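You operate a simulated robot arm through the tools that you are given. There is no shell and no other tool. Be economical: measure what you need, move in short steps, check, and stop when the job is done.

The job below is to be done with a simulated two-armed robot. You get a single attempt, and the scene is never put back.

## Task
Open the gate, carry the lug batt onto the platform end, shut and latch the gate.
Fine: carry it in both hands. Where these are worked on the way, their far stop is far enough and under half their travel is too little: gate.

Only the result counts: the job must be done as asked and must still hold three seconds after the hand-in. Knocking over, shifting, dropping, spilling or breaking anything else fails it.

## Robot
Two 7-joint arms with two-finger parallel grippers on one trunk, on a base that drives. Base frame: it is fixed to the floor where the robot stands at the start and does not move with it; the origin is under the middle of the robot, x ahead of it, y to its left, z up. Units: m, degrees, N and s.
The left shoulder is at the start at [0.06, 0.143, 0.926], the right one opposite. With the tool pointing down near the work surface each hand reaches from about 0.32 to 0.74 m from the robot's upright axis, wherever it stands, measured 20 degrees to its own side. Places, roughly: gate [0.7, 0.1, 0.6]; gate latch [0.8, -0.3, 0.5]; lug batt [-0.75, -1.5, 0.75]; platform end [0.9, 0.1, 0.7]. Payload 1.57 kg a hand.
Tool frame (each hand has its own): the origin (TCP) lies between the finger pads and is the grasp point; the fingertips stand 0.03 m ahead of it; z points along the fingers, y is the line along which they close. Largest opening 0.11 m; finger width 0.024, thickness 0.012; the body of the gripper, 0.048 by 0.112 m, starts 0.078 m behind the TCP.
Orientation is that of the tool frame in the base frame, as [roll, pitch, yaw] about the fixed x, y, z axes, in that order (R = Rz(yaw) Ry(pitch) Rx(roll)). With the fingers straight down and closing along the base's y, the tool's x points along the base's -x, its y along +y and its z along -z.

## Interface
- The arms move only by the tool move_arm. It takes "left_series", "right_series" or both (then of equal length, played together; a hand with none holds still); each is a list of rows, each a list of 7 numbers: the finger opening in m, from 0 to 0.11, then the shift along the base's x, y, z in m, then the turn, a rotation vector about the base's x, y, z in degrees. In form: [[gripper, x, y, z, ax, ay, az], ...]. A call has 1 to 10 rows; each row is the pose to reach, as a shift and turn from the pose commanded when the call began. Rows are played at 5 a second. More than 0.05 m and 8.6 degrees between two rows, or a gripper value outside its range, and nothing of the call is played. A pose out of reach is approached as far as the arm can. The call stops where the force on the tool passes 50 N (or 10 N more than at its start, if that is more) or the arm is blocked; 0.2 s more then pass. The fingers move at their own pace (about 0.045 m/s each) and stop on an object; they squeeze with about 39 N. The grip force told is the motor's: it shows also when the fingers shut on nothing. Time passes only in rows, and 0.2 s behind the last, so rows that repeat a pose let the fingers close. The reply holds the time, the measured pose of the TCP, the force on the tool along the base axes, the opening and the grip force, in the units named above and with some noise, with the torque about the TCP (base axes, N m) and any sound that the robot's microphone picked up, and new pictures: "pictures" is both (left out), scene, wrist or none (wrist: the cameras of the hands that moved).
- Cameras (640 x 400 px; columns grow to the right, rows downward): "scene" is now at [0.04, 0.0065, 1.5259]; the picture's right is [0.11, -0.99, -0.00], its down [-0.83, -0.09, -0.56] and it looks along [0.55, 0.06, -0.83] (base axes); focal length 214 px, centre (320, 200). "left" rides on the left gripper at [0.07, -0.016, -0.141] in its tool frame; the picture's right is [0.23, 0.97, 0.00], its down [-0.86, 0.20, -0.48] and it looks along [-0.47, 0.11, 0.88] (tool axes); focal length 222 px, centre (320, 200). "right" rides on the right gripper at [0.07, 0.016, -0.141] in its tool frame; the picture's right is [-0.23, 0.97, 0.00], its down [-0.86, -0.20, -0.48] and it looks along [-0.47, -0.11, 0.88] (tool axes); focal length 222 px, centre (320, 200). There is no depth. A picture from a camera that has moved, and an enlarged one, comes with that camera's place and axes in the base frame and with its lens.
- move_column(by): slides the trunk up (or, below 0, down) by that many m; the arms and the scene camera ride with it, the base frame stays. It gives what a move gives, with no picture.
- drive_base(legs): drives the robot by 1 to 6 legs, each [ahead, left, turn to the left] in m, m and degrees, along the robot's own axes; the way and the turn of a leg run together, so that a leg with both is an arc; at most 1.5 m and 180 degrees a leg. The arms and the cameras ride along, it lands a little off, and it stops where it bumps. It gives what a move gives, and a new picture of the scene camera.
- turn_head(pan, tilt): turns the head with the scene camera to pan (to the left, within 86 degrees either way) and tilt (down, from -29 to 69), counted from straight ahead of the robot. It gives what a move gives, and a new picture of the scene camera.
- close_up(camera, box): a new picture of the part [left, top, right, bottom] of that camera's present view, enlarged. No time passes.
- finish_job(): hands the job in; it is judged then, once.

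Go step by step. Nothing tells you exact positions but the pictures and the camera data: compare them with the known pose of the tool, close in by small moves and look again before you grip or let go. The budget is 120 turns and 260 pictures, counting those below and the enlarged ones. Unless the task says otherwise, let go and move clear before handing in.

The tools are called by a JSON object that holds its "fn" and its "kwargs". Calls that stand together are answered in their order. move_arm: Moves the arms, as the interface text tells. Its arguments: {"type":"object","properties":{"left_series":{"type":"array"},"right_series":{"type":"array"},"pictures":{"type":"string","enum":["both","scene","wrist","none"]}},"required":[]} The other tools are called the same way: move_column (by) slides the trunk up or down; drive_base (legs) drives the base; turn_head (pan, tilt) turns the head that bears the scene camera; close_up (camera, box) takes an enlarged picture of a part of a camera's view; finish_job () hands the job in.

At the start:

```text
t: 0.0
left_position: [0.5054, 0.1469, 1.0929]
left_ee_rot: [180.0, 0.1, -180.0]
left_wrist_force: [-0.9, 0.0, -0.4]
left_ft_torque: [-0.01, 0.01, -0.02]
left_finger_gap: 0.1099
left_gripper_force: 0.0
right_position: [0.4471, -0.34, 1.0479]
right_ee_rot: [-179.9, 0.0, -179.9]
right_wrist_force: [-0.6, 0.3, 0.2]
right_ft_torque: [0.03, -0.04, -0.01]
right_finger_gap: 0.1102
right_gripper_force: 0.1
trunk travel left (down, up): [-0.525, 0.065]
robot x, y, heading: [0.0026, 0.0006, -0.2]
head pan, tilt: [6.3, 56.2]
```

scene: 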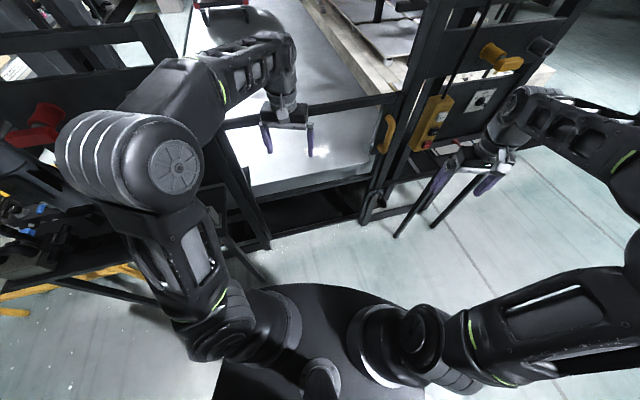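
right: 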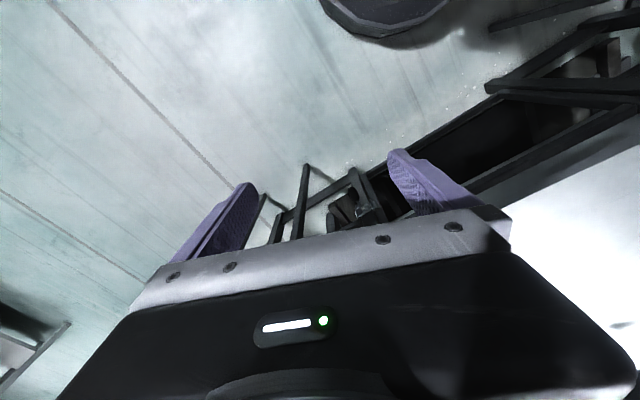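
left: 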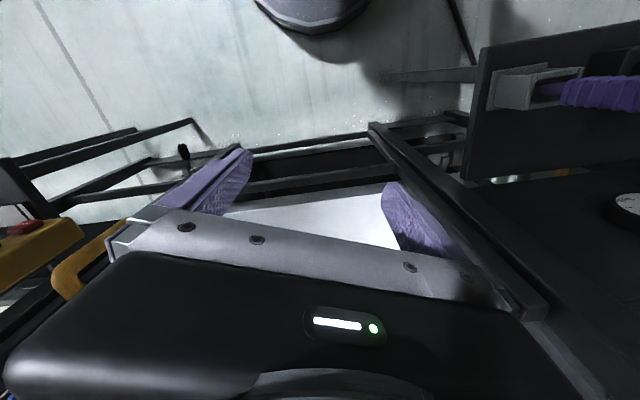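

I see a gate frame ahead with a platform (white) behind it, a yellow handle near the gate's right side and a yellow latch box on the right. I'll look closer before moving.

{"fn": "close_up", "kwargs": {"camera": "scene", "box": [340, 0, 580, 200]}}

{"fn": "close_up", "kwargs": {"camera": "scene", "box": [180, 80, 420, 260]}}

{"fn": "turn_head", "kwargs": {"pan": 0, "tilt": 25}}

```text
2.00 times, centred on (460, 100) of scene
camera zoom: at [0.04, 0.0065, 1.5259], right [0.11, -0.99, 0.0], down [-0.83, -0.09, -0.56], along [0.55, 0.06, -0.83], focal length 429 px, centre (40, 400)
```

zoom: 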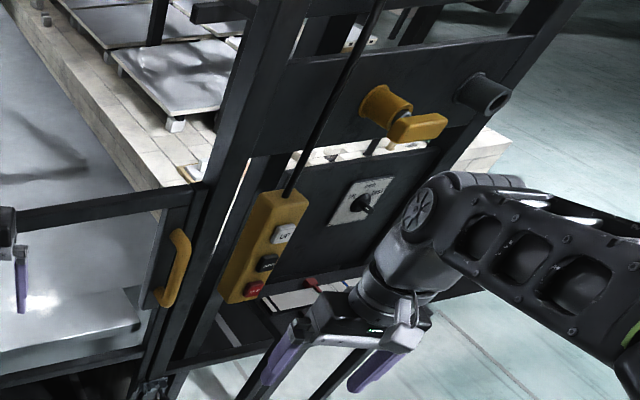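

```text
2.22 times, centred on (300, 170) of scene
camera zoom: at [0.04, 0.0065, 1.5259], right [0.11, -0.99, 0.0], down [-0.83, -0.09, -0.56], along [0.55, 0.06, -0.83], focal length 477 px, centre (364, 267)
```

zoom: 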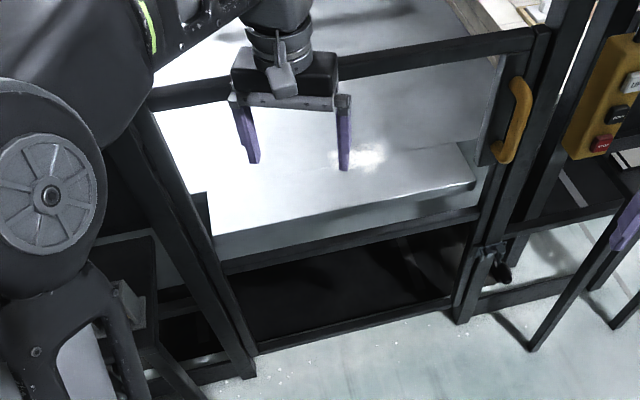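

```text
t: 1.0
left_position: [0.5073, 0.1465, 1.0934]
left_ee_rot: [180.0, 0.1, -180.0]
left_wrist_force: [-0.3, -0.7, 0.3]
left_ft_torque: [0.0, 0.02, 0.0]
left_finger_gap: 0.1101
left_gripper_force: 0.0
right_position: [0.4467, -0.341, 1.0487]
right_ee_rot: [179.9, -0.1, -179.9]
right_wrist_force: [-0.1, 0.4, -0.1]
right_ft_torque: [0.0, 0.03, 0.02]
right_finger_gap: 0.1099
right_gripper_force: 0.0
trunk travel left (down, up): [-0.525, 0.065]
robot x, y, heading: [0.0028, 0.001, -0.1]
head pan, tilt: [0.0, 25.0]
camera scene: at [0.0617, -0.0012, 1.5712], right [0.0, -1.0, 0.0], down [-0.42, 0.0, -0.91], along [0.91, 0.0, -0.42], focal length 214 px, centre (320, 200)
```

scene: 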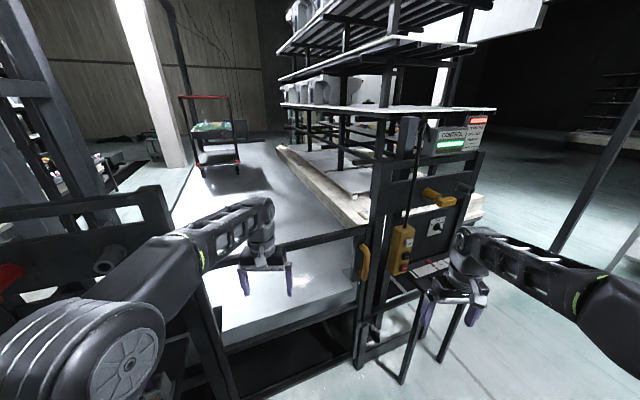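

The gate is skewed (its left end nearer to me), with a yellow handle at the right stile and some latch low down at the right. I'll take closer looks at these.

{"fn": "close_up", "kwargs": {"camera": "scene", "box": [300, 220, 460, 400]}}

{"fn": "close_up", "kwargs": {"camera": "scene", "box": [360, 100, 520, 200]}}

{"fn": "turn_head", "kwargs": {"pan": 40, "tilt": 35}}

{"fn": "turn_head", "kwargs": {"pan": -86, "tilt": 25}}

```text
2.22 times, centred on (380, 310) of scene
camera zoom: at [0.0617, -0.0012, 1.5712], right [0.0, -1.0, 0.0], down [-0.42, 0.0, -0.91], along [0.91, 0.0, -0.42], focal length 477 px, centre (187, -44)
```

zoom: 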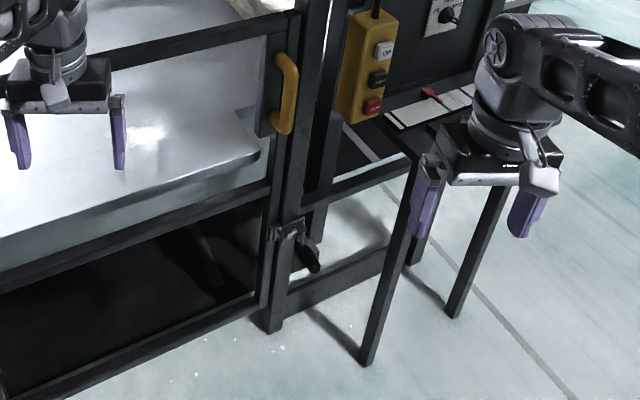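

```text
4.00 times, centred on (440, 150) of scene
camera zoom: at [0.0617, -0.0012, 1.5712], right [0.0, -1.0, 0.0], down [-0.42, 0.0, -0.91], along [0.91, 0.0, -0.42], focal length 858 px, centre (-160, 400)
```

zoom: 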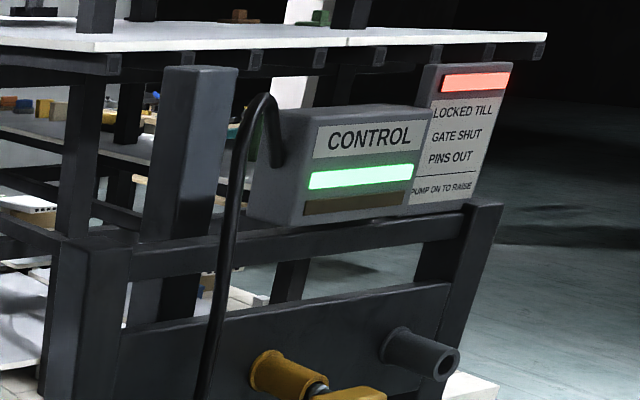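

```text
t: 2.0
left_position: [0.5071, 0.1472, 1.0938]
left_ee_rot: [180.0, 0.2, -179.9]
left_wrist_force: [0.4, -0.5, 1.0]
left_ft_torque: [-0.01, 0.05, 0.01]
left_finger_gap: 0.1096
left_gripper_force: 0.0
right_position: [0.4471, -0.3408, 1.0476]
right_ee_rot: [-179.9, 0.0, 179.9]
right_wrist_force: [0.1, 0.2, 0.7]
right_ft_torque: [-0.01, 0.02, 0.01]
right_finger_gap: 0.11
right_gripper_force: 0.1
trunk travel left (down, up): [-0.525, 0.065]
robot x, y, heading: [0.0002, 0.0017, 0.0]
head pan, tilt: [40.0, 35.0]
camera scene: at [0.0371, 0.0553, 1.5556], right [0.64, -0.77, 0.0], down [-0.44, -0.37, -0.82], along [0.63, 0.53, -0.57], focal length 214 px, centre (320, 200)
```

scene: 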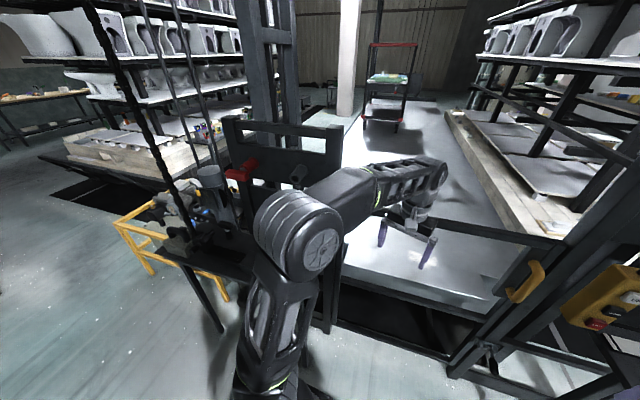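

```text
t: 4.1
left_position: [0.5059, 0.1469, 1.0935]
left_ee_rot: [-180.0, 0.1, -180.0]
left_wrist_force: [-0.6, -0.9, 0.4]
left_ft_torque: [-0.03, 0.01, 0.02]
left_finger_gap: 0.1105
left_gripper_force: 0.1
right_position: [0.4464, -0.3396, 1.0482]
right_ee_rot: [180.0, 0.0, 179.9]
right_wrist_force: [0.4, 0.4, -1.2]
right_ft_torque: [-0.01, 0.03, 0.04]
right_finger_gap: 0.1097
right_gripper_force: 0.2
trunk travel left (down, up): [-0.525, 0.065]
robot x, y, heading: [0.0016, 0.002, -0.3]
head pan, tilt: [-85.9, 25.0]
camera scene: at [-0.0239, -0.0931, 1.5713], right [-1.0, -0.07, 0.0], down [-0.03, 0.42, -0.91], along [0.06, -0.9, -0.42], focal length 214 px, centre (320, 200)
```

scene: 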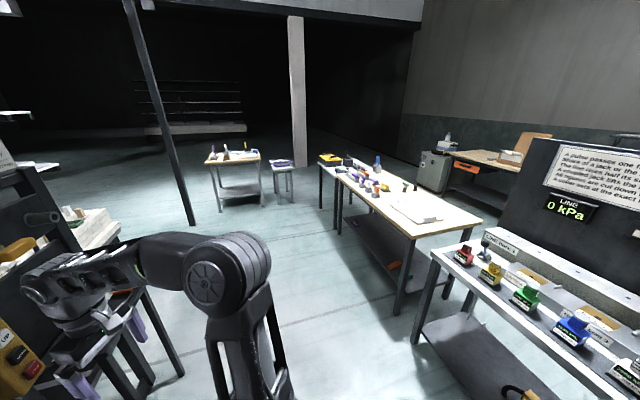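

The white item on the table to the right looks like the lug batt. Zooming in on it and on the tables.

{"fn": "close_up", "kwargs": {"camera": "scene", "box": [320, 150, 480, 250]}}

{"fn": "close_up", "kwargs": {"camera": "scene", "box": [440, 130, 640, 400]}}

```text
4.00 times, centred on (400, 200) of scene
camera zoom: at [-0.0239, -0.0931, 1.5713], right [-1.0, -0.07, 0.0], down [-0.03, 0.42, -0.91], along [0.06, -0.9, -0.42], focal length 858 px, centre (0, 200)
```

zoom: 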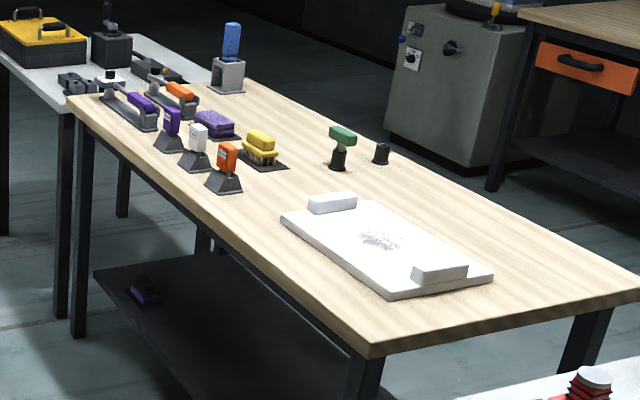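

```text
1.48 times, centred on (540, 265) of scene
camera zoom: at [-0.0239, -0.0931, 1.5713], right [-1.0, -0.07, 0.0], down [-0.03, 0.42, -0.91], along [0.06, -0.9, -0.42], focal length 318 px, centre (-6, 104)
```

zoom: 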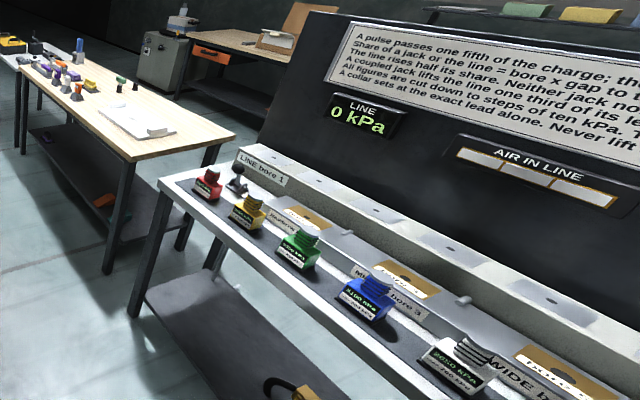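

The batt is a flat slab with a lug at each end on the wooden table near (-0.7, -1.6). Now study the gate and latch more closely.

{"fn": "turn_head", "kwargs": {"pan": -12, "tilt": 45}}

{"fn": "close_up", "kwargs": {"camera": "scene", "box": [240, 140, 360, 240]}}

{"fn": "close_up", "kwargs": {"camera": "scene", "box": [240, 50, 360, 150]}}

```text
t: 5.6
left_position: [0.5064, 0.1473, 1.0927]
left_ee_rot: [-180.0, 0.2, -180.0]
left_wrist_force: [-0.8, -0.1, 0.1]
left_ft_torque: [0.0, -0.01, -0.01]
left_finger_gap: 0.11
left_gripper_force: 0.1
right_position: [0.4476, -0.3416, 1.0488]
right_ee_rot: [180.0, 0.0, -180.0]
right_wrist_force: [-0.8, -0.5, -0.3]
right_ft_torque: [-0.02, -0.02, -0.01]
right_finger_gap: 0.1103
right_gripper_force: 0.1
trunk travel left (down, up): [-0.525, 0.065]
robot x, y, heading: [0.0007, 0.0024, 0.1]
head pan, tilt: [-12.0, 45.0]
camera scene: at [0.0491, -0.0182, 1.5408], right [-0.21, -0.98, 0.0], down [-0.69, 0.15, -0.71], along [0.69, -0.15, -0.71], focal length 214 px, centre (320, 200)
```

scene: 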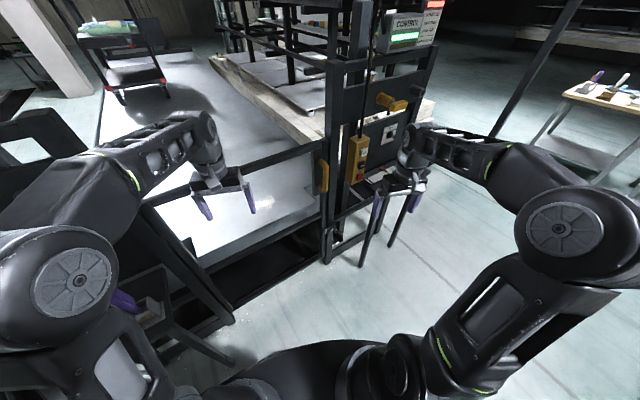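

```text
4.00 times, centred on (300, 190) of scene
camera zoom: at [0.0491, -0.0182, 1.5408], right [-0.21, -0.98, 0.0], down [-0.69, 0.15, -0.71], along [0.69, -0.15, -0.71], focal length 858 px, centre (400, 240)
```

zoom: 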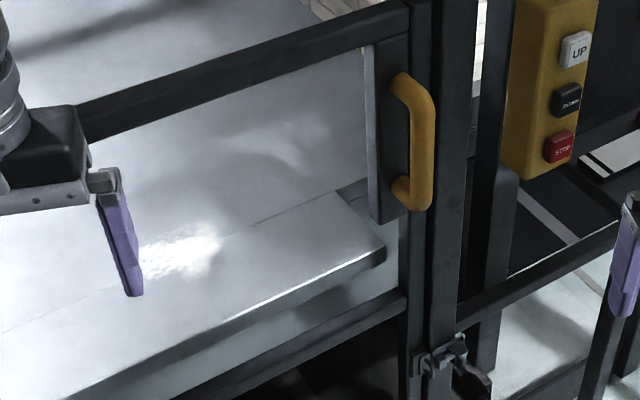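

```text
4.00 times, centred on (300, 100) of scene
camera zoom: at [0.0491, -0.0182, 1.5408], right [-0.21, -0.98, 0.0], down [-0.69, 0.15, -0.71], along [0.69, -0.15, -0.71], focal length 858 px, centre (400, 600)
```

zoom: 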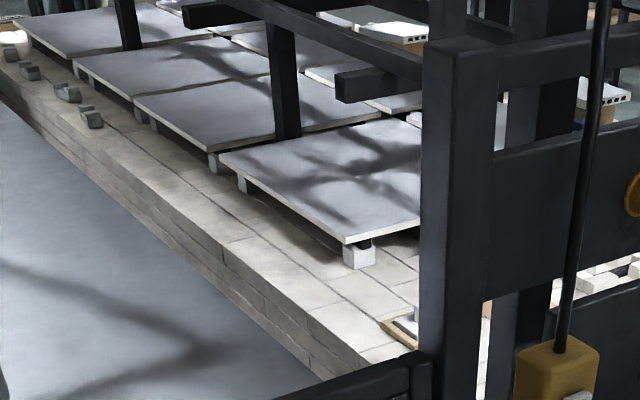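

{"fn": "close_up", "kwargs": {"camera": "scene", "box": [295, 200, 375, 270]}}

{"fn": "close_up", "kwargs": {"camera": "left", "box": [0, 100, 280, 300]}}

{"fn": "close_up", "kwargs": {"camera": "right", "box": [250, 60, 640, 240]}}

```text
5.71 times, centred on (335, 235) of scene
camera zoom: at [0.0491, -0.0182, 1.5408], right [-0.21, -0.98, 0.0], down [-0.69, 0.15, -0.71], along [0.69, -0.15, -0.71], focal length 1226 px, centre (234, 0)
```

zoom: 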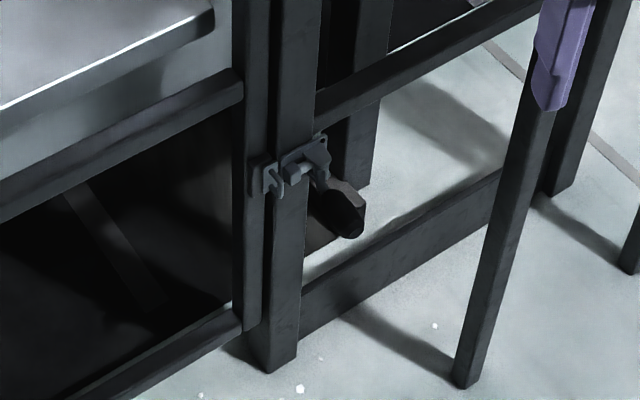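

```text
2.00 times, centred on (140, 200) of left
camera zoom: at [0.437, 0.1313, 1.2348], right [-0.23, 0.97, 0.0], down [0.85, 0.2, 0.48], along [0.47, 0.11, -0.88], focal length 444 px, centre (680, 200)
```

zoom: 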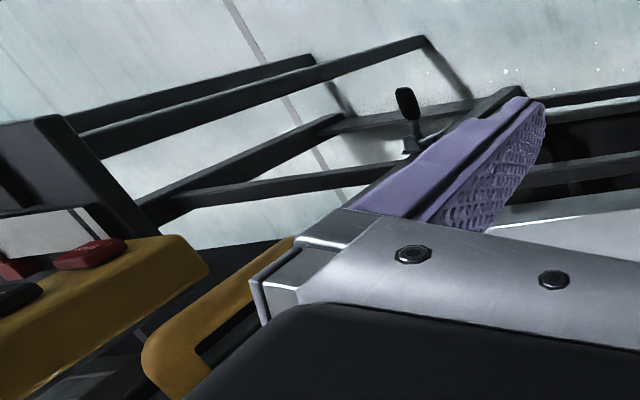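

```text
1.64 times, centred on (445, 150) of right
camera zoom: at [0.3786, -0.324, 1.1889], right [0.23, 0.97, 0.0], down [0.86, -0.2, 0.48], along [0.47, -0.11, -0.88], focal length 364 px, centre (115, 282)
```

zoom: 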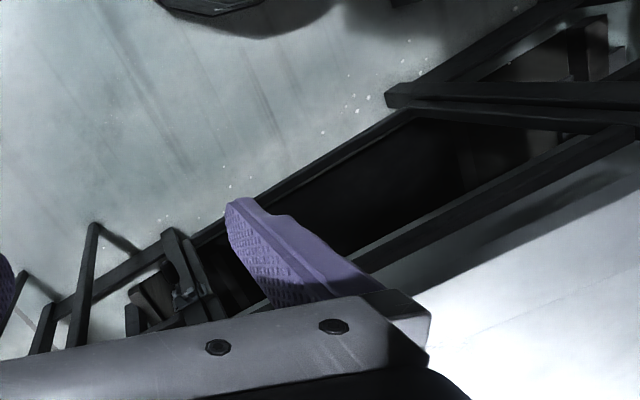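

The latch sits at about (0.84, -0.26, 0.47) with a black lever knob near (0.79, -0.30, 0.43). I'll bring the right hand's camera near for a better look.

{"fn": "move_arm", "kwargs": {"right_series": [[0.11, 0.03, 0, -0.04, 0, 0, 0], [0.11, 0.06, 0, -0.08, 0, 0, 0], [0.11, 0.09, 0, -0.12, 0, 0, 0], [0.11, 0.12, 0, -0.16, 0, 0, 0], [0.11, 0.15, 0, -0.19, 0, 0, 0], [0.11, 0.18, -0.01, -0.22, 0, 0, 0], [0.11, 0.2, -0.01, -0.25, 0, 0, 0]], "pictures": "wrist"}}

{"fn": "close_up", "kwargs": {"camera": "right", "box": [200, 20, 480, 220]}}

```text
t: 7.2
left_position: [0.5064, 0.1469, 1.0928]
left_ee_rot: [-180.0, 0.0, -179.9]
left_wrist_force: [0.0, -0.3, 0.2]
left_ft_torque: [0.01, 0.03, 0.04]
left_finger_gap: 0.11
left_gripper_force: 0.1
right_position: [0.6478, -0.3519, 0.7976]
right_ee_rot: [-179.9, 0.1, 179.9]
right_wrist_force: [0.2, 0.3, 0.4]
right_ft_torque: [0.02, -0.01, 0.0]
right_finger_gap: 0.11
right_gripper_force: 0.0
trunk travel left (down, up): [-0.525, 0.065]
robot x, y, heading: [0.0009, 0.002, 0.0]
head pan, tilt: [-12.0, 45.0]
camera right: at [0.5794, -0.3351, 0.9379], right [0.23, 0.97, 0.0], down [0.86, -0.2, 0.48], along [0.47, -0.11, -0.88], focal length 222 px, centre (320, 200)
```

right: 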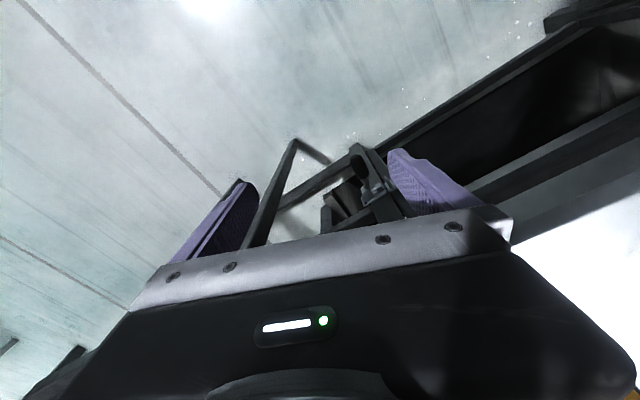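

```text
2.00 times, centred on (340, 120) of right
camera zoom: at [0.5794, -0.3351, 0.9379], right [0.23, 0.97, 0.0], down [0.86, -0.2, 0.48], along [0.47, -0.11, -0.88], focal length 444 px, centre (280, 360)
```

zoom: 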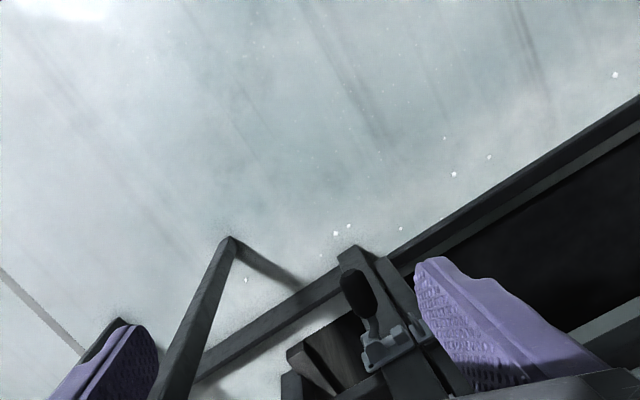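

I'll tilt the right hand forward and lower it so its camera sees the latch from the front.

{"fn": "move_arm", "kwargs": {"right_series": [[0.11, -0.02, 0, -0.03, 0, -8, 0], [0.11, -0.04, 0, -0.06, 0, -16, 0], [0.11, -0.06, 0, -0.09, 0, -24, 0], [0.11, -0.07, 0, -0.12, 0, -32, 0], [0.11, -0.08, 0, -0.15, 0, -40, 0], [0.11, -0.08, 0, -0.17, 0, -45, 0]], "pictures": "wrist"}}

{"fn": "close_up", "kwargs": {"camera": "right", "box": [280, 20, 480, 170]}}

```text
t: 8.6
left_position: [0.5064, 0.1472, 1.0933]
left_ee_rot: [-180.0, 0.1, -179.9]
left_wrist_force: [0.0, 0.0, 0.1]
left_ft_torque: [-0.03, -0.02, 0.01]
left_finger_gap: 0.1101
left_gripper_force: 0.1
right_position: [0.5676, -0.3512, 0.6276]
right_ee_rot: [180.0, 45.2, -180.0]
right_wrist_force: [-0.2, 0.2, -0.6]
right_ft_torque: [0.01, 0.02, 0.01]
right_finger_gap: 0.1099
right_gripper_force: 0.0
trunk travel left (down, up): [-0.525, 0.065]
robot x, y, heading: [0.0014, -0.0011, 0.0]
head pan, tilt: [-12.0, 45.0]
camera right: at [0.4197, -0.3344, 0.6778], right [0.16, 0.97, 0.16], down [0.26, -0.2, 0.94], along [0.95, -0.11, -0.29], focal length 222 px, centre (320, 200)
```

right: 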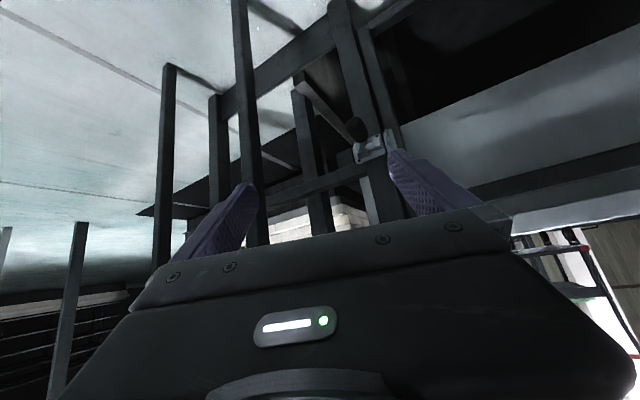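

```text
2.67 times, centred on (380, 95) of right
camera zoom: at [0.4197, -0.3344, 0.6778], right [0.16, 0.97, 0.16], down [0.26, -0.2, 0.94], along [0.95, -0.11, -0.29], focal length 592 px, centre (160, 480)
```

zoom: 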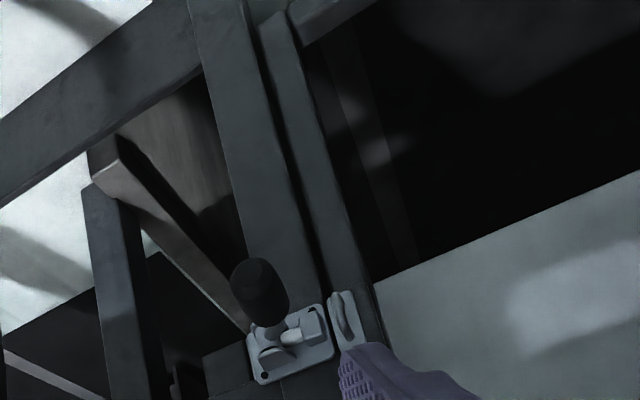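

{"fn": "close_up", "kwargs": {"camera": "right", "box": [340, 100, 420, 160]}}

{"fn": "close_up", "kwargs": {"camera": "scene", "box": [315, 215, 355, 245]}}

```text
6.67 times, centred on (380, 130) of right
camera zoom: at [0.4197, -0.3344, 0.6778], right [0.16, 0.97, 0.16], down [0.26, -0.2, 0.94], along [0.95, -0.11, -0.29], focal length 1481 px, centre (-80, 667)
```

zoom: 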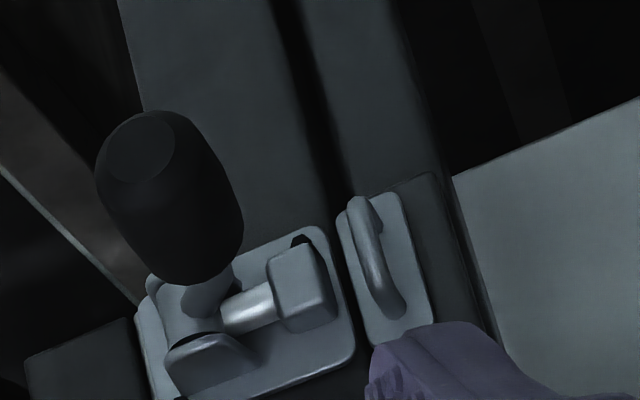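

```text
13.33 times, centred on (335, 230) of scene
camera zoom: at [0.0493, -0.0185, 1.5408], right [-0.21, -0.98, 0.0], down [-0.69, 0.15, -0.71], along [0.69, -0.15, -0.71], focal length 2860 px, centre (120, -200)
```

zoom: 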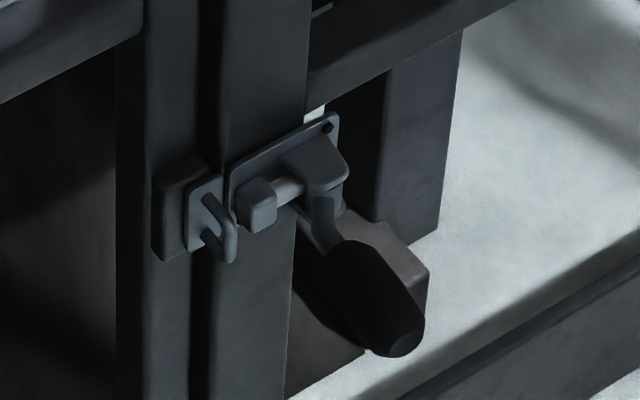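

The latch's bolt seems to be withdrawn from the gate's loop at present, so the gate may just pull open. I'll raise the right hand to the yellow handle's height pointing forward, to locate it.

{"fn": "move_arm", "kwargs": {"right_series": [[0.11, -0.02, 0.0, 0.05, 0, -7.5, 0], [0.11, -0.04, 0.01, 0.1, 0, -15, 0], [0.11, -0.06, 0.02, 0.15, 0, -22.5, 0], [0.11, -0.07, 0.03, 0.2, 0, -30, 0], [0.11, -0.08, 0.03, 0.25, 0, -37.5, 0], [0.11, -0.08, 0.03, 0.3, 0, -45, 0]], "pictures": "none"}}

{"fn": "move_arm", "kwargs": {"right_series": [[0.11, 0.0, 0.0, 0.0, 0, 0, 7], [0.11, 0.0, 0.0, 0.0, 0, 0, 14], [0.11, 0.0, 0.0, 0.0, 0, 0, 19]], "pictures": "both"}}

```text
refused: row 1 steps farther than a row can; nothing moved
```

```text
t: 9.4
left_position: [0.5058, 0.147, 1.0943]
left_ee_rot: [-180.0, 0.1, -180.0]
left_wrist_force: [0.9, -0.4, 0.0]
left_ft_torque: [0.02, 0.02, 0.0]
left_finger_gap: 0.1098
left_gripper_force: 0.0
right_position: [0.5673, -0.3509, 0.6295]
right_ee_rot: [179.9, 45.0, -161.0]
right_wrist_force: [-0.7, 0.3, -0.2]
right_ft_torque: [0.02, 0.01, 0.0]
right_finger_gap: 0.1103
right_gripper_force: 0.1
trunk travel left (down, up): [-0.525, 0.065]
robot x, y, heading: [0.0022, -0.0013, 0.1]
head pan, tilt: [-12.0, 45.0]
camera scene: at [0.0491, -0.0184, 1.5407], right [-0.21, -0.98, 0.0], down [-0.69, 0.15, -0.71], along [0.69, -0.15, -0.71], focal length 214 px, centre (320, 200)
camera right: at [0.4217, -0.3838, 0.6781], right [-0.17, 0.97, 0.16], down [0.32, -0.1, 0.94], along [0.93, 0.21, -0.29], focal length 222 px, centre (320, 200)
```

scene: 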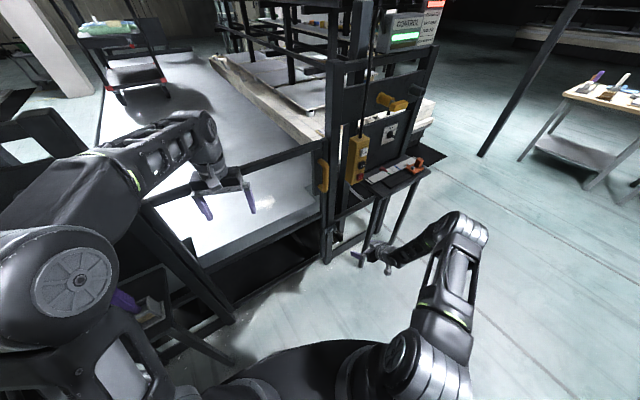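
right: 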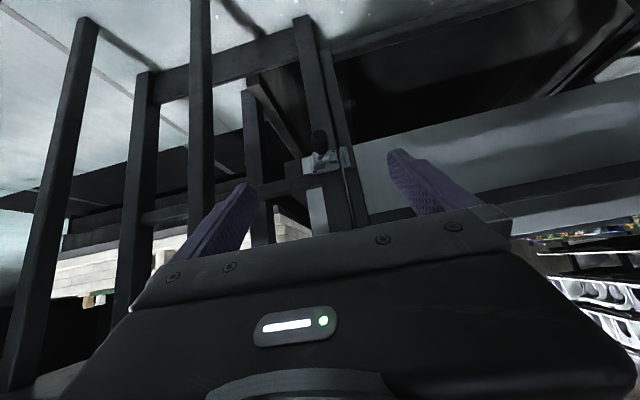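

{"fn": "move_arm", "kwargs": {"right_series": [[0.11, -0.01, 0.0, 0.045, 2.1, -6.07, 0], [0.11, -0.02, 0.01, 0.09, 4.2, -12.1, 0], [0.11, -0.03, 0.01, 0.135, 6.3, -18.2, 0], [0.11, -0.04, 0.02, 0.18, 8.4, -24.3, 0], [0.11, -0.05, 0.03, 0.22, 10.5, -30.4, 0], [0.11, -0.06, 0.03, 0.26, 12.6, -36.4, 0], [0.11, -0.065, 0.03, 0.3, 14.7, -42.5, 0]], "pictures": "both"}}

```text
t: 11.0
left_position: [0.5067, 0.1466, 1.0945]
left_ee_rot: [-180.0, 0.0, -179.8]
left_wrist_force: [1.0, -0.2, 0.4]
left_ft_torque: [0.0, 0.01, 0.01]
left_finger_gap: 0.11
left_gripper_force: 0.0
right_position: [0.5021, -0.3203, 0.9325]
right_ee_rot: [37.6, 89.9, 56.5]
right_wrist_force: [-0.3, -1.7, -0.4]
right_ft_torque: [0.0, 0.03, 0.0]
right_finger_gap: 0.11
right_gripper_force: 0.0
trunk travel left (down, up): [-0.525, 0.065]
robot x, y, heading: [-0.0017, -0.0015, 0.1]
head pan, tilt: [-12.0, 45.0]
camera scene: at [0.0488, -0.0179, 1.5407], right [-0.21, -0.98, 0.0], down [-0.69, 0.15, -0.71], along [0.69, -0.15, -0.71], focal length 214 px, centre (320, 200)
camera right: at [0.3641, -0.35, 0.8609], right [-0.32, 0.92, 0.23], down [-0.39, -0.35, 0.85], along [0.87, 0.18, 0.47], focal length 222 px, centre (320, 200)
```

scene: 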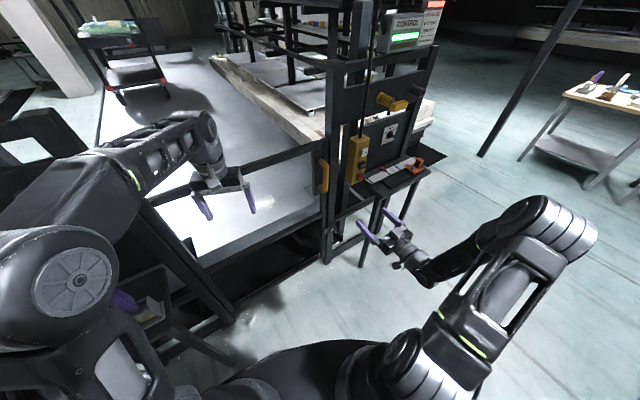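
right: 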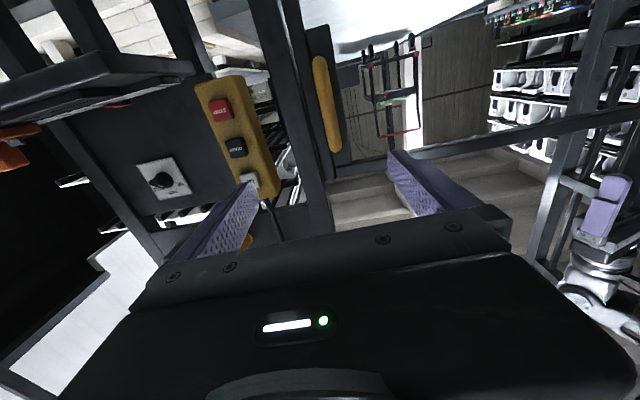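

The handle's bar is centred near (0.79, -0.20, 0.915), vertical. I'll move in along the gate's normal, stopping short to check.

{"fn": "move_arm", "kwargs": {"right_series": [[0.11, 0.04, 0.016, -0.01, 0, 0, 0], [0.11, 0.08, 0.033, -0.017, 0, 0, 0], [0.11, 0.12, 0.05, -0.017, 0, 0, 0], [0.11, 0.16, 0.066, -0.017, 0, 0, 0], [0.11, 0.2, 0.082, -0.017, 0, 0, 0]], "pictures": "both"}}

{"fn": "close_up", "kwargs": {"camera": "scene", "box": [270, 130, 390, 230]}}

```text
t: 12.2
left_position: [0.508, 0.1473, 1.0941]
left_ee_rot: [179.9, -0.1, -180.0]
left_wrist_force: [-0.8, 0.2, -0.7]
left_ft_torque: [-0.01, 0.04, -0.02]
left_finger_gap: 0.11
left_gripper_force: 0.0
right_position: [0.7021, -0.2396, 0.9109]
right_ee_rot: [124.3, 89.9, 143.3]
right_wrist_force: [0.6, -0.2, -0.4]
right_ft_torque: [0.0, -0.01, 0.01]
right_finger_gap: 0.11
right_gripper_force: 0.1
trunk travel left (down, up): [-0.525, 0.065]
robot x, y, heading: [-0.0002, 0.0008, -0.1]
head pan, tilt: [-12.0, 45.0]
camera scene: at [0.0498, -0.0178, 1.5407], right [-0.21, -0.98, 0.0], down [-0.69, 0.15, -0.71], along [0.69, -0.15, -0.71], focal length 214 px, centre (320, 200)
camera right: at [0.5633, -0.2703, 0.841], right [-0.32, 0.92, 0.23], down [-0.39, -0.35, 0.86], along [0.87, 0.18, 0.47], focal length 222 px, centre (320, 200)
```

scene: 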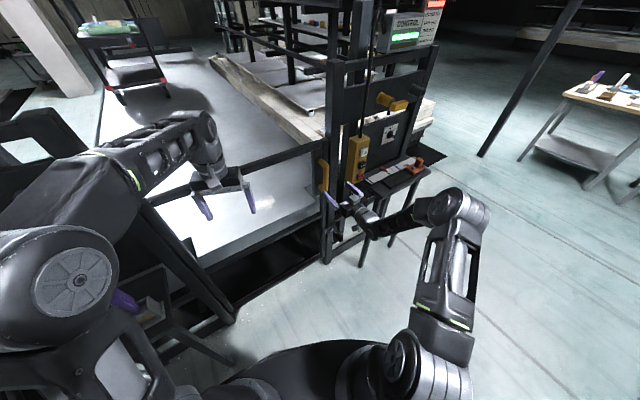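
right: 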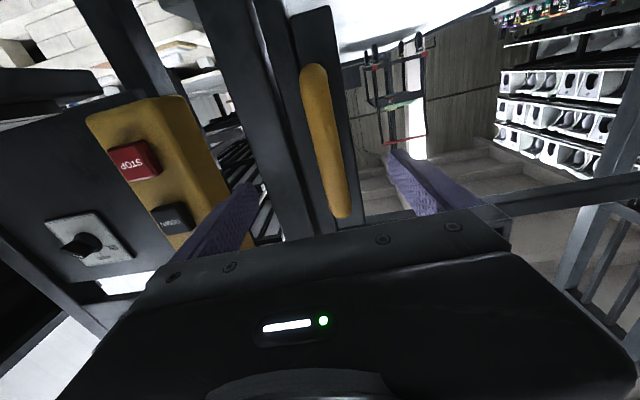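

```text
4.00 times, centred on (330, 180) of scene
camera zoom: at [0.0498, -0.0178, 1.5407], right [-0.21, -0.98, 0.0], down [-0.69, 0.15, -0.71], along [0.69, -0.15, -0.71], focal length 858 px, centre (280, 280)
```

zoom: 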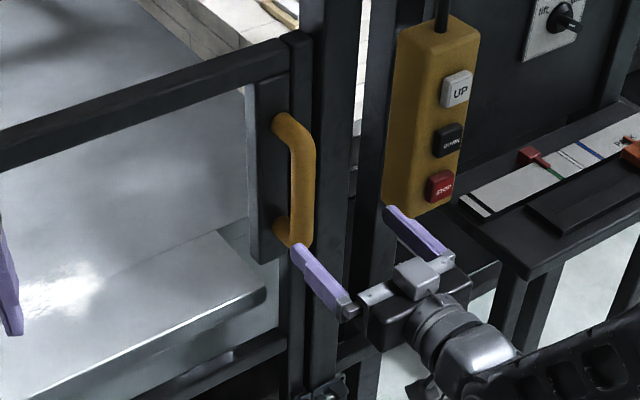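

{"fn": "move_arm", "kwargs": {"right_series": [[0.11, 0.02, 0.015, 0, 0, 0, 0], [0.11, 0.04, 0.023, 0, 0, 0, 0], [0.11, 0.06, 0.031, 0, 0, 0, 0]], "pictures": "wrist"}}

{"fn": "close_up", "kwargs": {"camera": "scene", "box": [290, 150, 370, 220]}}

```text
t: 13.0
left_position: [0.5066, 0.1479, 1.0942]
left_ee_rot: [180.0, 0.0, 180.0]
left_wrist_force: [0.1, -0.4, 0.3]
left_ft_torque: [0.01, 0.01, -0.04]
left_finger_gap: 0.11
left_gripper_force: 0.0
right_position: [0.7626, -0.207, 0.9101]
right_ee_rot: [154.7, 89.8, 173.9]
right_wrist_force: [1.5, 0.8, 1.1]
right_ft_torque: [0.0, -0.04, 0.02]
right_finger_gap: 0.11
right_gripper_force: 0.0
trunk travel left (down, up): [-0.525, 0.065]
robot x, y, heading: [-0.0021, 0.0007, 0.2]
head pan, tilt: [-12.0, 45.0]
camera right: at [0.6245, -0.2375, 0.8396], right [-0.32, 0.92, 0.23], down [-0.39, -0.34, 0.86], along [0.87, 0.18, 0.46], focal length 222 px, centre (320, 200)
```

right: 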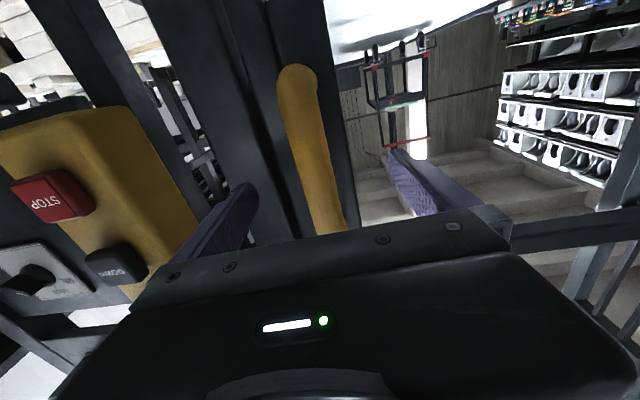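

```text
5.71 times, centred on (330, 185) of scene
camera zoom: at [0.0496, -0.0179, 1.5407], right [-0.21, -0.98, 0.0], down [-0.69, 0.15, -0.71], along [0.69, -0.15, -0.71], focal length 1226 px, centre (263, 286)
```

zoom: 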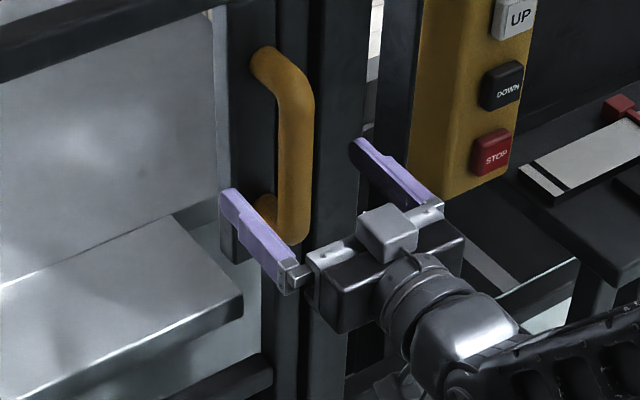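

{"fn": "move_arm", "kwargs": {"right_series": [[0.11, 0.0, 0.003, 0.03, 0, 0, 0], [0.11, 0.012, 0.01, 0.045, 0, 0, 0], [0.07, 0.012, 0.01, 0.045, 0, 0, 0], [0.03, 0.012, 0.01, 0.045, 0, 0, 0], [0.0, 0.012, 0.01, 0.045, 0, 0, 0], [0.0, 0.012, 0.01, 0.045, 0, 0, 0], [0.0, 0.012, 0.01, 0.045, 0, 0, 0]], "pictures": "none"}}

{"fn": "close_up", "kwargs": {"camera": "scene", "box": [290, 150, 370, 220]}}

```text
t: 14.6
left_position: [0.5072, 0.1445, 1.094]
left_ee_rot: [180.0, -0.1, 180.0]
left_wrist_force: [-0.6, -1.1, 0.7]
left_ft_torque: [0.03, 0.0, -0.02]
left_finger_gap: 0.1097
left_gripper_force: 0.0
right_position: [0.7766, -0.2044, 0.9554]
right_ee_rot: [68.2, 89.9, 86.7]
right_wrist_force: [5.1, -15.8, 1.6]
right_ft_torque: [-0.18, 0.18, -0.25]
right_finger_gap: 0.0279
right_gripper_force: 12.5
trunk travel left (down, up): [-0.525, 0.065]
robot x, y, heading: [0.0009, -0.0041, -0.3]
head pan, tilt: [-12.0, 45.0]
```

```text
5.71 times, centred on (330, 185) of scene
camera zoom: at [0.0497, -0.0209, 1.5407], right [-0.21, -0.98, 0.0], down [-0.69, 0.15, -0.71], along [0.69, -0.15, -0.71], focal length 1226 px, centre (263, 286)
```

zoom: 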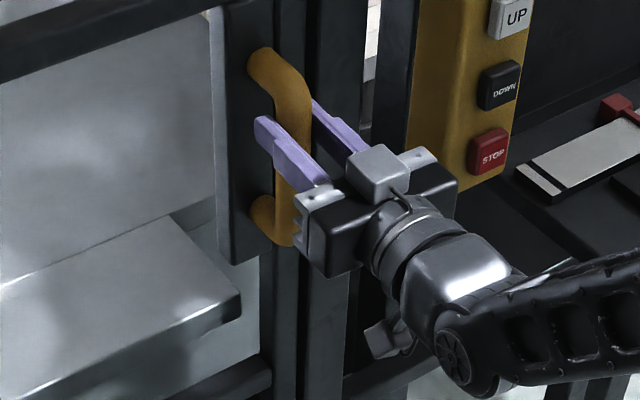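

Handle gripped (gap 28 mm). Test-pulling it a few degrees along the arc about the left hinge.

{"fn": "move_arm", "kwargs": {"right_series": [[0.0, -0.0227, -0.0047, 0, 0, 0, -2], [0.0, -0.0453, -0.0101, 0, 0, 0, -4]], "pictures": "scene"}}

```text
t: 15.2
left_position: [0.5066, 0.1438, 1.0936]
left_ee_rot: [179.8, 0.0, 179.9]
left_wrist_force: [0.5, 0.0, 1.0]
left_ft_torque: [-0.03, 0.01, -0.03]
left_finger_gap: 0.1099
left_gripper_force: 0.1
right_position: [0.73, -0.216, 0.955]
right_ee_rot: [85.0, 89.9, 99.5]
right_wrist_force: [6.6, -28.2, 0.5]
right_ft_torque: [-0.22, -0.33, -0.08]
right_finger_gap: 0.0276
right_gripper_force: 38.1
trunk travel left (down, up): [-0.525, 0.065]
robot x, y, heading: [-0.0004, -0.002, -0.0]
head pan, tilt: [-12.0, 45.0]
camera scene: at [0.0496, -0.0223, 1.5406], right [-0.21, -0.98, 0.0], down [-0.69, 0.15, -0.71], along [0.69, -0.15, -0.71], focal length 214 px, centre (320, 200)
```

scene: 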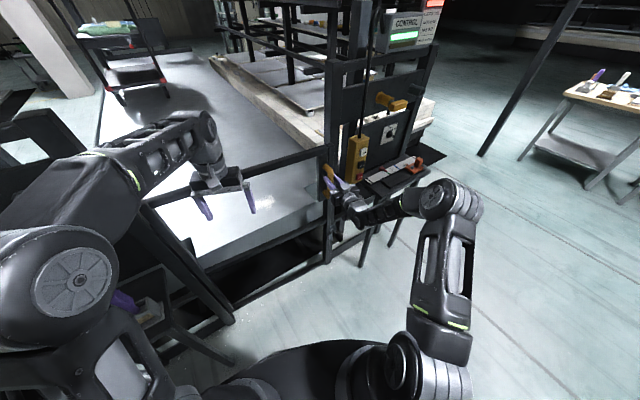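

{"fn": "close_up", "kwargs": {"camera": "scene", "box": [270, 140, 390, 270]}}

```text
3.08 times, centred on (330, 205) of scene
camera zoom: at [0.0496, -0.0223, 1.5406], right [-0.21, -0.98, 0.0], down [-0.69, 0.15, -0.71], along [0.69, -0.15, -0.71], focal length 660 px, centre (289, 185)
```

zoom: 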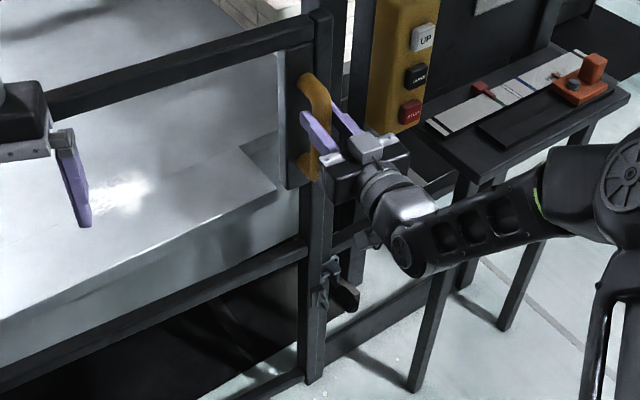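

The gate moves (its stile is coming forward). I'll keep pulling along the arc, with a small sideways relief.

{"fn": "move_arm", "kwargs": {"right_series": [[0.0, -0.0459, -0.015, 0, 0, 0, -4], [0.0, -0.0922, -0.019, 0, 0, 0, -8], [0.0, -0.1387, -0.019, 0, 0, 0, -12], [0.0, -0.185, -0.016, 0, 0, 0, -16]], "pictures": "scene"}}

```text
t: 16.1
left_position: [0.506, 0.1488, 1.0933]
left_ee_rot: [-179.8, 0.1, -180.0]
left_wrist_force: [-0.6, 1.9, 0.6]
left_ft_torque: [-0.1, 0.0, -0.01]
left_finger_gap: 0.1098
left_gripper_force: 0.1
right_position: [0.5705, -0.2292, 0.9546]
right_ee_rot: [-79.8, 88.6, -79.7]
right_wrist_force: [0.0, -7.5, 2.5]
right_ft_torque: [1.13, 0.77, 0.22]
right_finger_gap: 0.0284
right_gripper_force: 38.3
trunk travel left (down, up): [-0.525, 0.065]
robot x, y, heading: [-0.0036, 0.0011, 0.1]
head pan, tilt: [-12.0, 45.0]
stopped in row 4 (right hand): the force on the tool passed its limit at 74 N (the readings are from after the stop); the commanded pose is now the measured one
camera scene: at [0.049, -0.0173, 1.5407], right [-0.21, -0.98, 0.0], down [-0.69, 0.15, -0.71], along [0.69, -0.15, -0.71], focal length 214 px, centre (320, 200)
```

scene: 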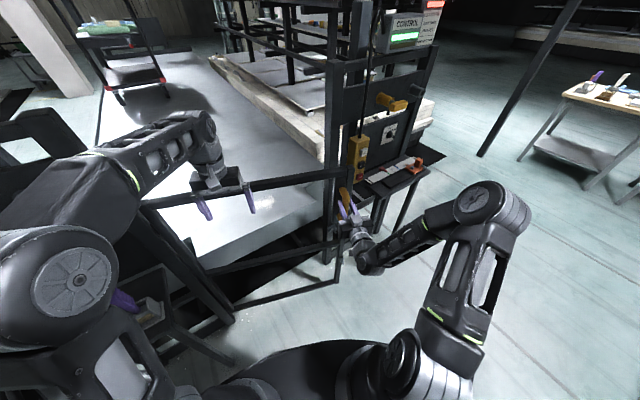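

The gate has swung about 19° with hinge near (0.60, 0.42). Before going on, I'll move the left hand up and back, out of the gate's sweep.

{"fn": "move_arm", "kwargs": {"left_series": [[0.11, -0.03, 0.0, 0.035, 0, 0, 0], [0.11, -0.06, 0.0, 0.07, 0, 0, 0], [0.11, -0.09, 0.0, 0.105, 0, 0, 0], [0.11, -0.12, 0.0, 0.14, 0, 0, 0], [0.11, -0.15, 0.0, 0.17, 0, 0, 0], [0.11, -0.15, 0.0, 0.2, 0, 0, 0]], "pictures": "scene"}}

```text
t: 17.5
left_position: [0.4281, 0.1381, 1.1246]
left_ee_rot: [179.8, 0.0, 180.0]
left_wrist_force: [-1.2, -0.4, 0.4]
left_ft_torque: [0.0, 0.0, 0.02]
left_finger_gap: 0.1101
left_gripper_force: 0.1
left hand out of reach, approached as far as the arm can: row 1, 2, 3, 4, 5, 6
right_position: [0.571, -0.2305, 0.9552]
right_ee_rot: [-77.3, 88.6, -77.0]
right_wrist_force: [0.9, -10.9, 1.3]
right_ft_torque: [0.82, -0.01, -0.49]
right_finger_gap: 0.0281
right_gripper_force: 37.8
trunk travel left (down, up): [-0.525, 0.065]
robot x, y, heading: [-0.0008, 0.0021, 0.1]
head pan, tilt: [-12.0, 45.0]
camera scene: at [0.0492, -0.02, 1.5408], right [-0.21, -0.98, 0.0], down [-0.69, 0.15, -0.71], along [0.69, -0.15, -0.71], focal length 214 px, centre (320, 200)
```

scene: 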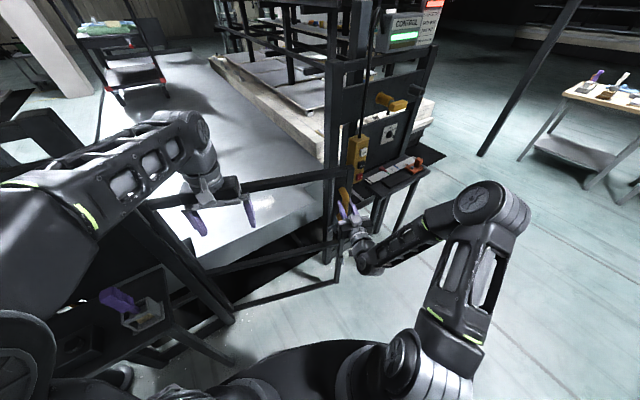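

The gate is held and free of the left hand. I'll pull it further by backing the base a little with the grip kept.

{"fn": "drive_base", "kwargs": {"legs": [[-0.1, 0.008, 0]]}}

```text
t: 18.7
left_position: [0.3257, 0.147, 1.1243]
left_ee_rot: [180.0, 0.2, -180.0]
left_wrist_force: [0.0, -0.5, -0.1]
left_ft_torque: [0.01, -0.01, -0.01]
left_finger_gap: 0.1103
left_gripper_force: 0.1
right_position: [0.4682, -0.2201, 0.9551]
right_ee_rot: [-77.6, 88.7, -77.0]
right_wrist_force: [-1.7, -14.9, -0.5]
right_ft_torque: [0.9, -0.47, -0.57]
right_finger_gap: 0.0278
right_gripper_force: 38.4
trunk travel left (down, up): [-0.525, 0.065]
robot x, y, heading: [-0.102, 0.0059, 0.0]
head pan, tilt: [-12.0, 45.0]
camera scene: at [-0.0539, -0.0123, 1.5407], right [-0.21, -0.98, 0.0], down [-0.69, 0.15, -0.71], along [0.69, -0.15, -0.71], focal length 214 px, centre (320, 200)
```

scene: 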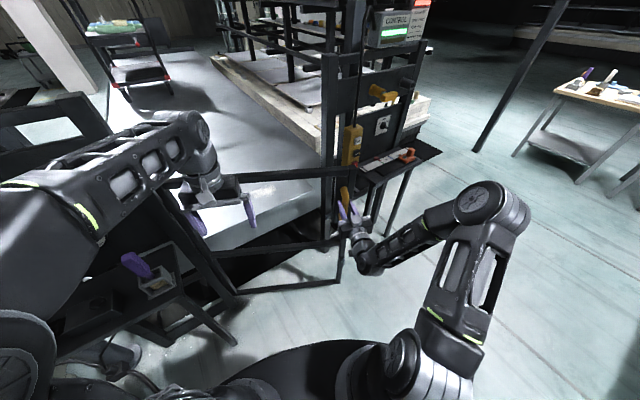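

{"fn": "drive_base", "kwargs": {"legs": [[-0.095, 0.0275, 0], [-0.088, 0.04, 0]]}}

```text
t: 20.5
left_position: [0.1407, 0.2108, 1.1256]
left_ee_rot: [179.9, 0.2, -179.9]
left_wrist_force: [-0.4, -0.8, 0.0]
left_ft_torque: [-0.01, -0.02, -0.01]
left_finger_gap: 0.1101
left_gripper_force: 0.1
right_position: [0.2844, -0.1601, 0.9537]
right_ee_rot: [-77.7, 88.7, -78.0]
right_wrist_force: [-19.0, -38.3, 6.0]
right_ft_torque: [0.93, -0.62, -1.02]
right_finger_gap: 0.0283
right_gripper_force: 38.4
trunk travel left (down, up): [-0.525, 0.065]
robot x, y, heading: [-0.2834, 0.0731, 0.2]
head pan, tilt: [-12.0, 45.0]
camera scene: at [-0.2394, 0.0518, 1.5408], right [-0.21, -0.98, 0.0], down [-0.69, 0.15, -0.71], along [0.69, -0.14, -0.71], focal length 214 px, centre (320, 200)
```

scene: 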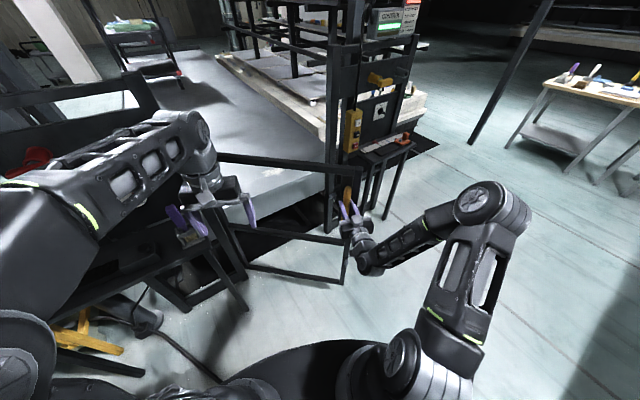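

Gate's at about 45° now. Before backing further I'll check the surroundings left and right/behind.

{"fn": "turn_head", "kwargs": {"pan": -86, "tilt": 40}}

{"fn": "turn_head", "kwargs": {"pan": 86, "tilt": 40}}

```text
t: 22.0
left_position: [0.142, 0.2126, 1.1244]
left_ee_rot: [179.9, 0.2, -179.9]
left_wrist_force: [-1.6, 0.0, 0.0]
left_ft_torque: [0.01, -0.01, -0.03]
left_finger_gap: 0.1102
left_gripper_force: 0.0
right_position: [0.2841, -0.161, 0.9547]
right_ee_rot: [-79.1, 88.6, -79.4]
right_wrist_force: [-9.1, -20.4, 10.8]
right_ft_torque: [0.82, -0.04, -0.44]
right_finger_gap: 0.0283
right_gripper_force: 38.0
trunk travel left (down, up): [-0.525, 0.065]
robot x, y, heading: [-0.2849, 0.0745, -0.1]
head pan, tilt: [-85.9, 40.0]
camera scene: at [-0.3109, -0.0142, 1.5479], right [-1.0, -0.07, 0.0], down [-0.04, 0.64, -0.76], along [0.06, -0.76, -0.64], focal length 214 px, centre (320, 200)
```

scene: 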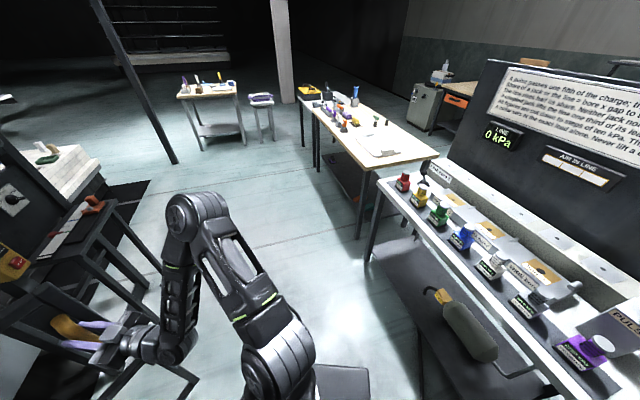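

```text
t: 24.6
left_position: [0.1439, 0.2126, 1.1252]
left_ee_rot: [179.9, 0.2, -179.8]
left_wrist_force: [0.0, -0.5, 0.6]
left_ft_torque: [-0.01, 0.01, -0.01]
left_finger_gap: 0.1097
left_gripper_force: 0.2
right_position: [0.2845, -0.1619, 0.953]
right_ee_rot: [-78.0, 88.7, -78.4]
right_wrist_force: [-12.0, -23.9, 9.1]
right_ft_torque: [0.93, -0.24, -0.4]
right_finger_gap: 0.028
right_gripper_force: 38.4
trunk travel left (down, up): [-0.525, 0.065]
robot x, y, heading: [-0.287, 0.076, 0.1]
head pan, tilt: [85.9, 40.0]
camera scene: at [-0.3111, 0.1548, 1.5482], right [1.0, -0.07, 0.0], down [-0.04, -0.64, -0.77], along [0.06, 0.77, -0.64], focal length 214 px, centre (320, 200)
```

scene: 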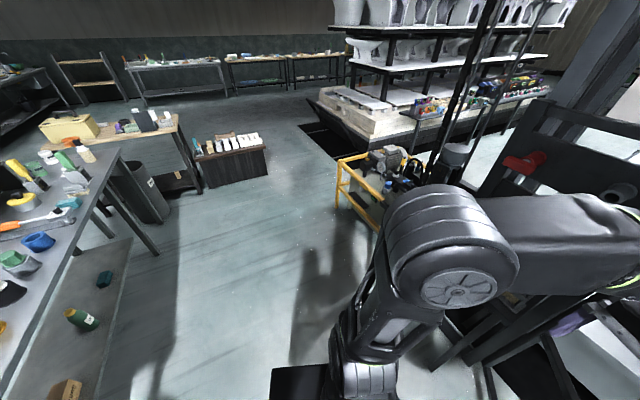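

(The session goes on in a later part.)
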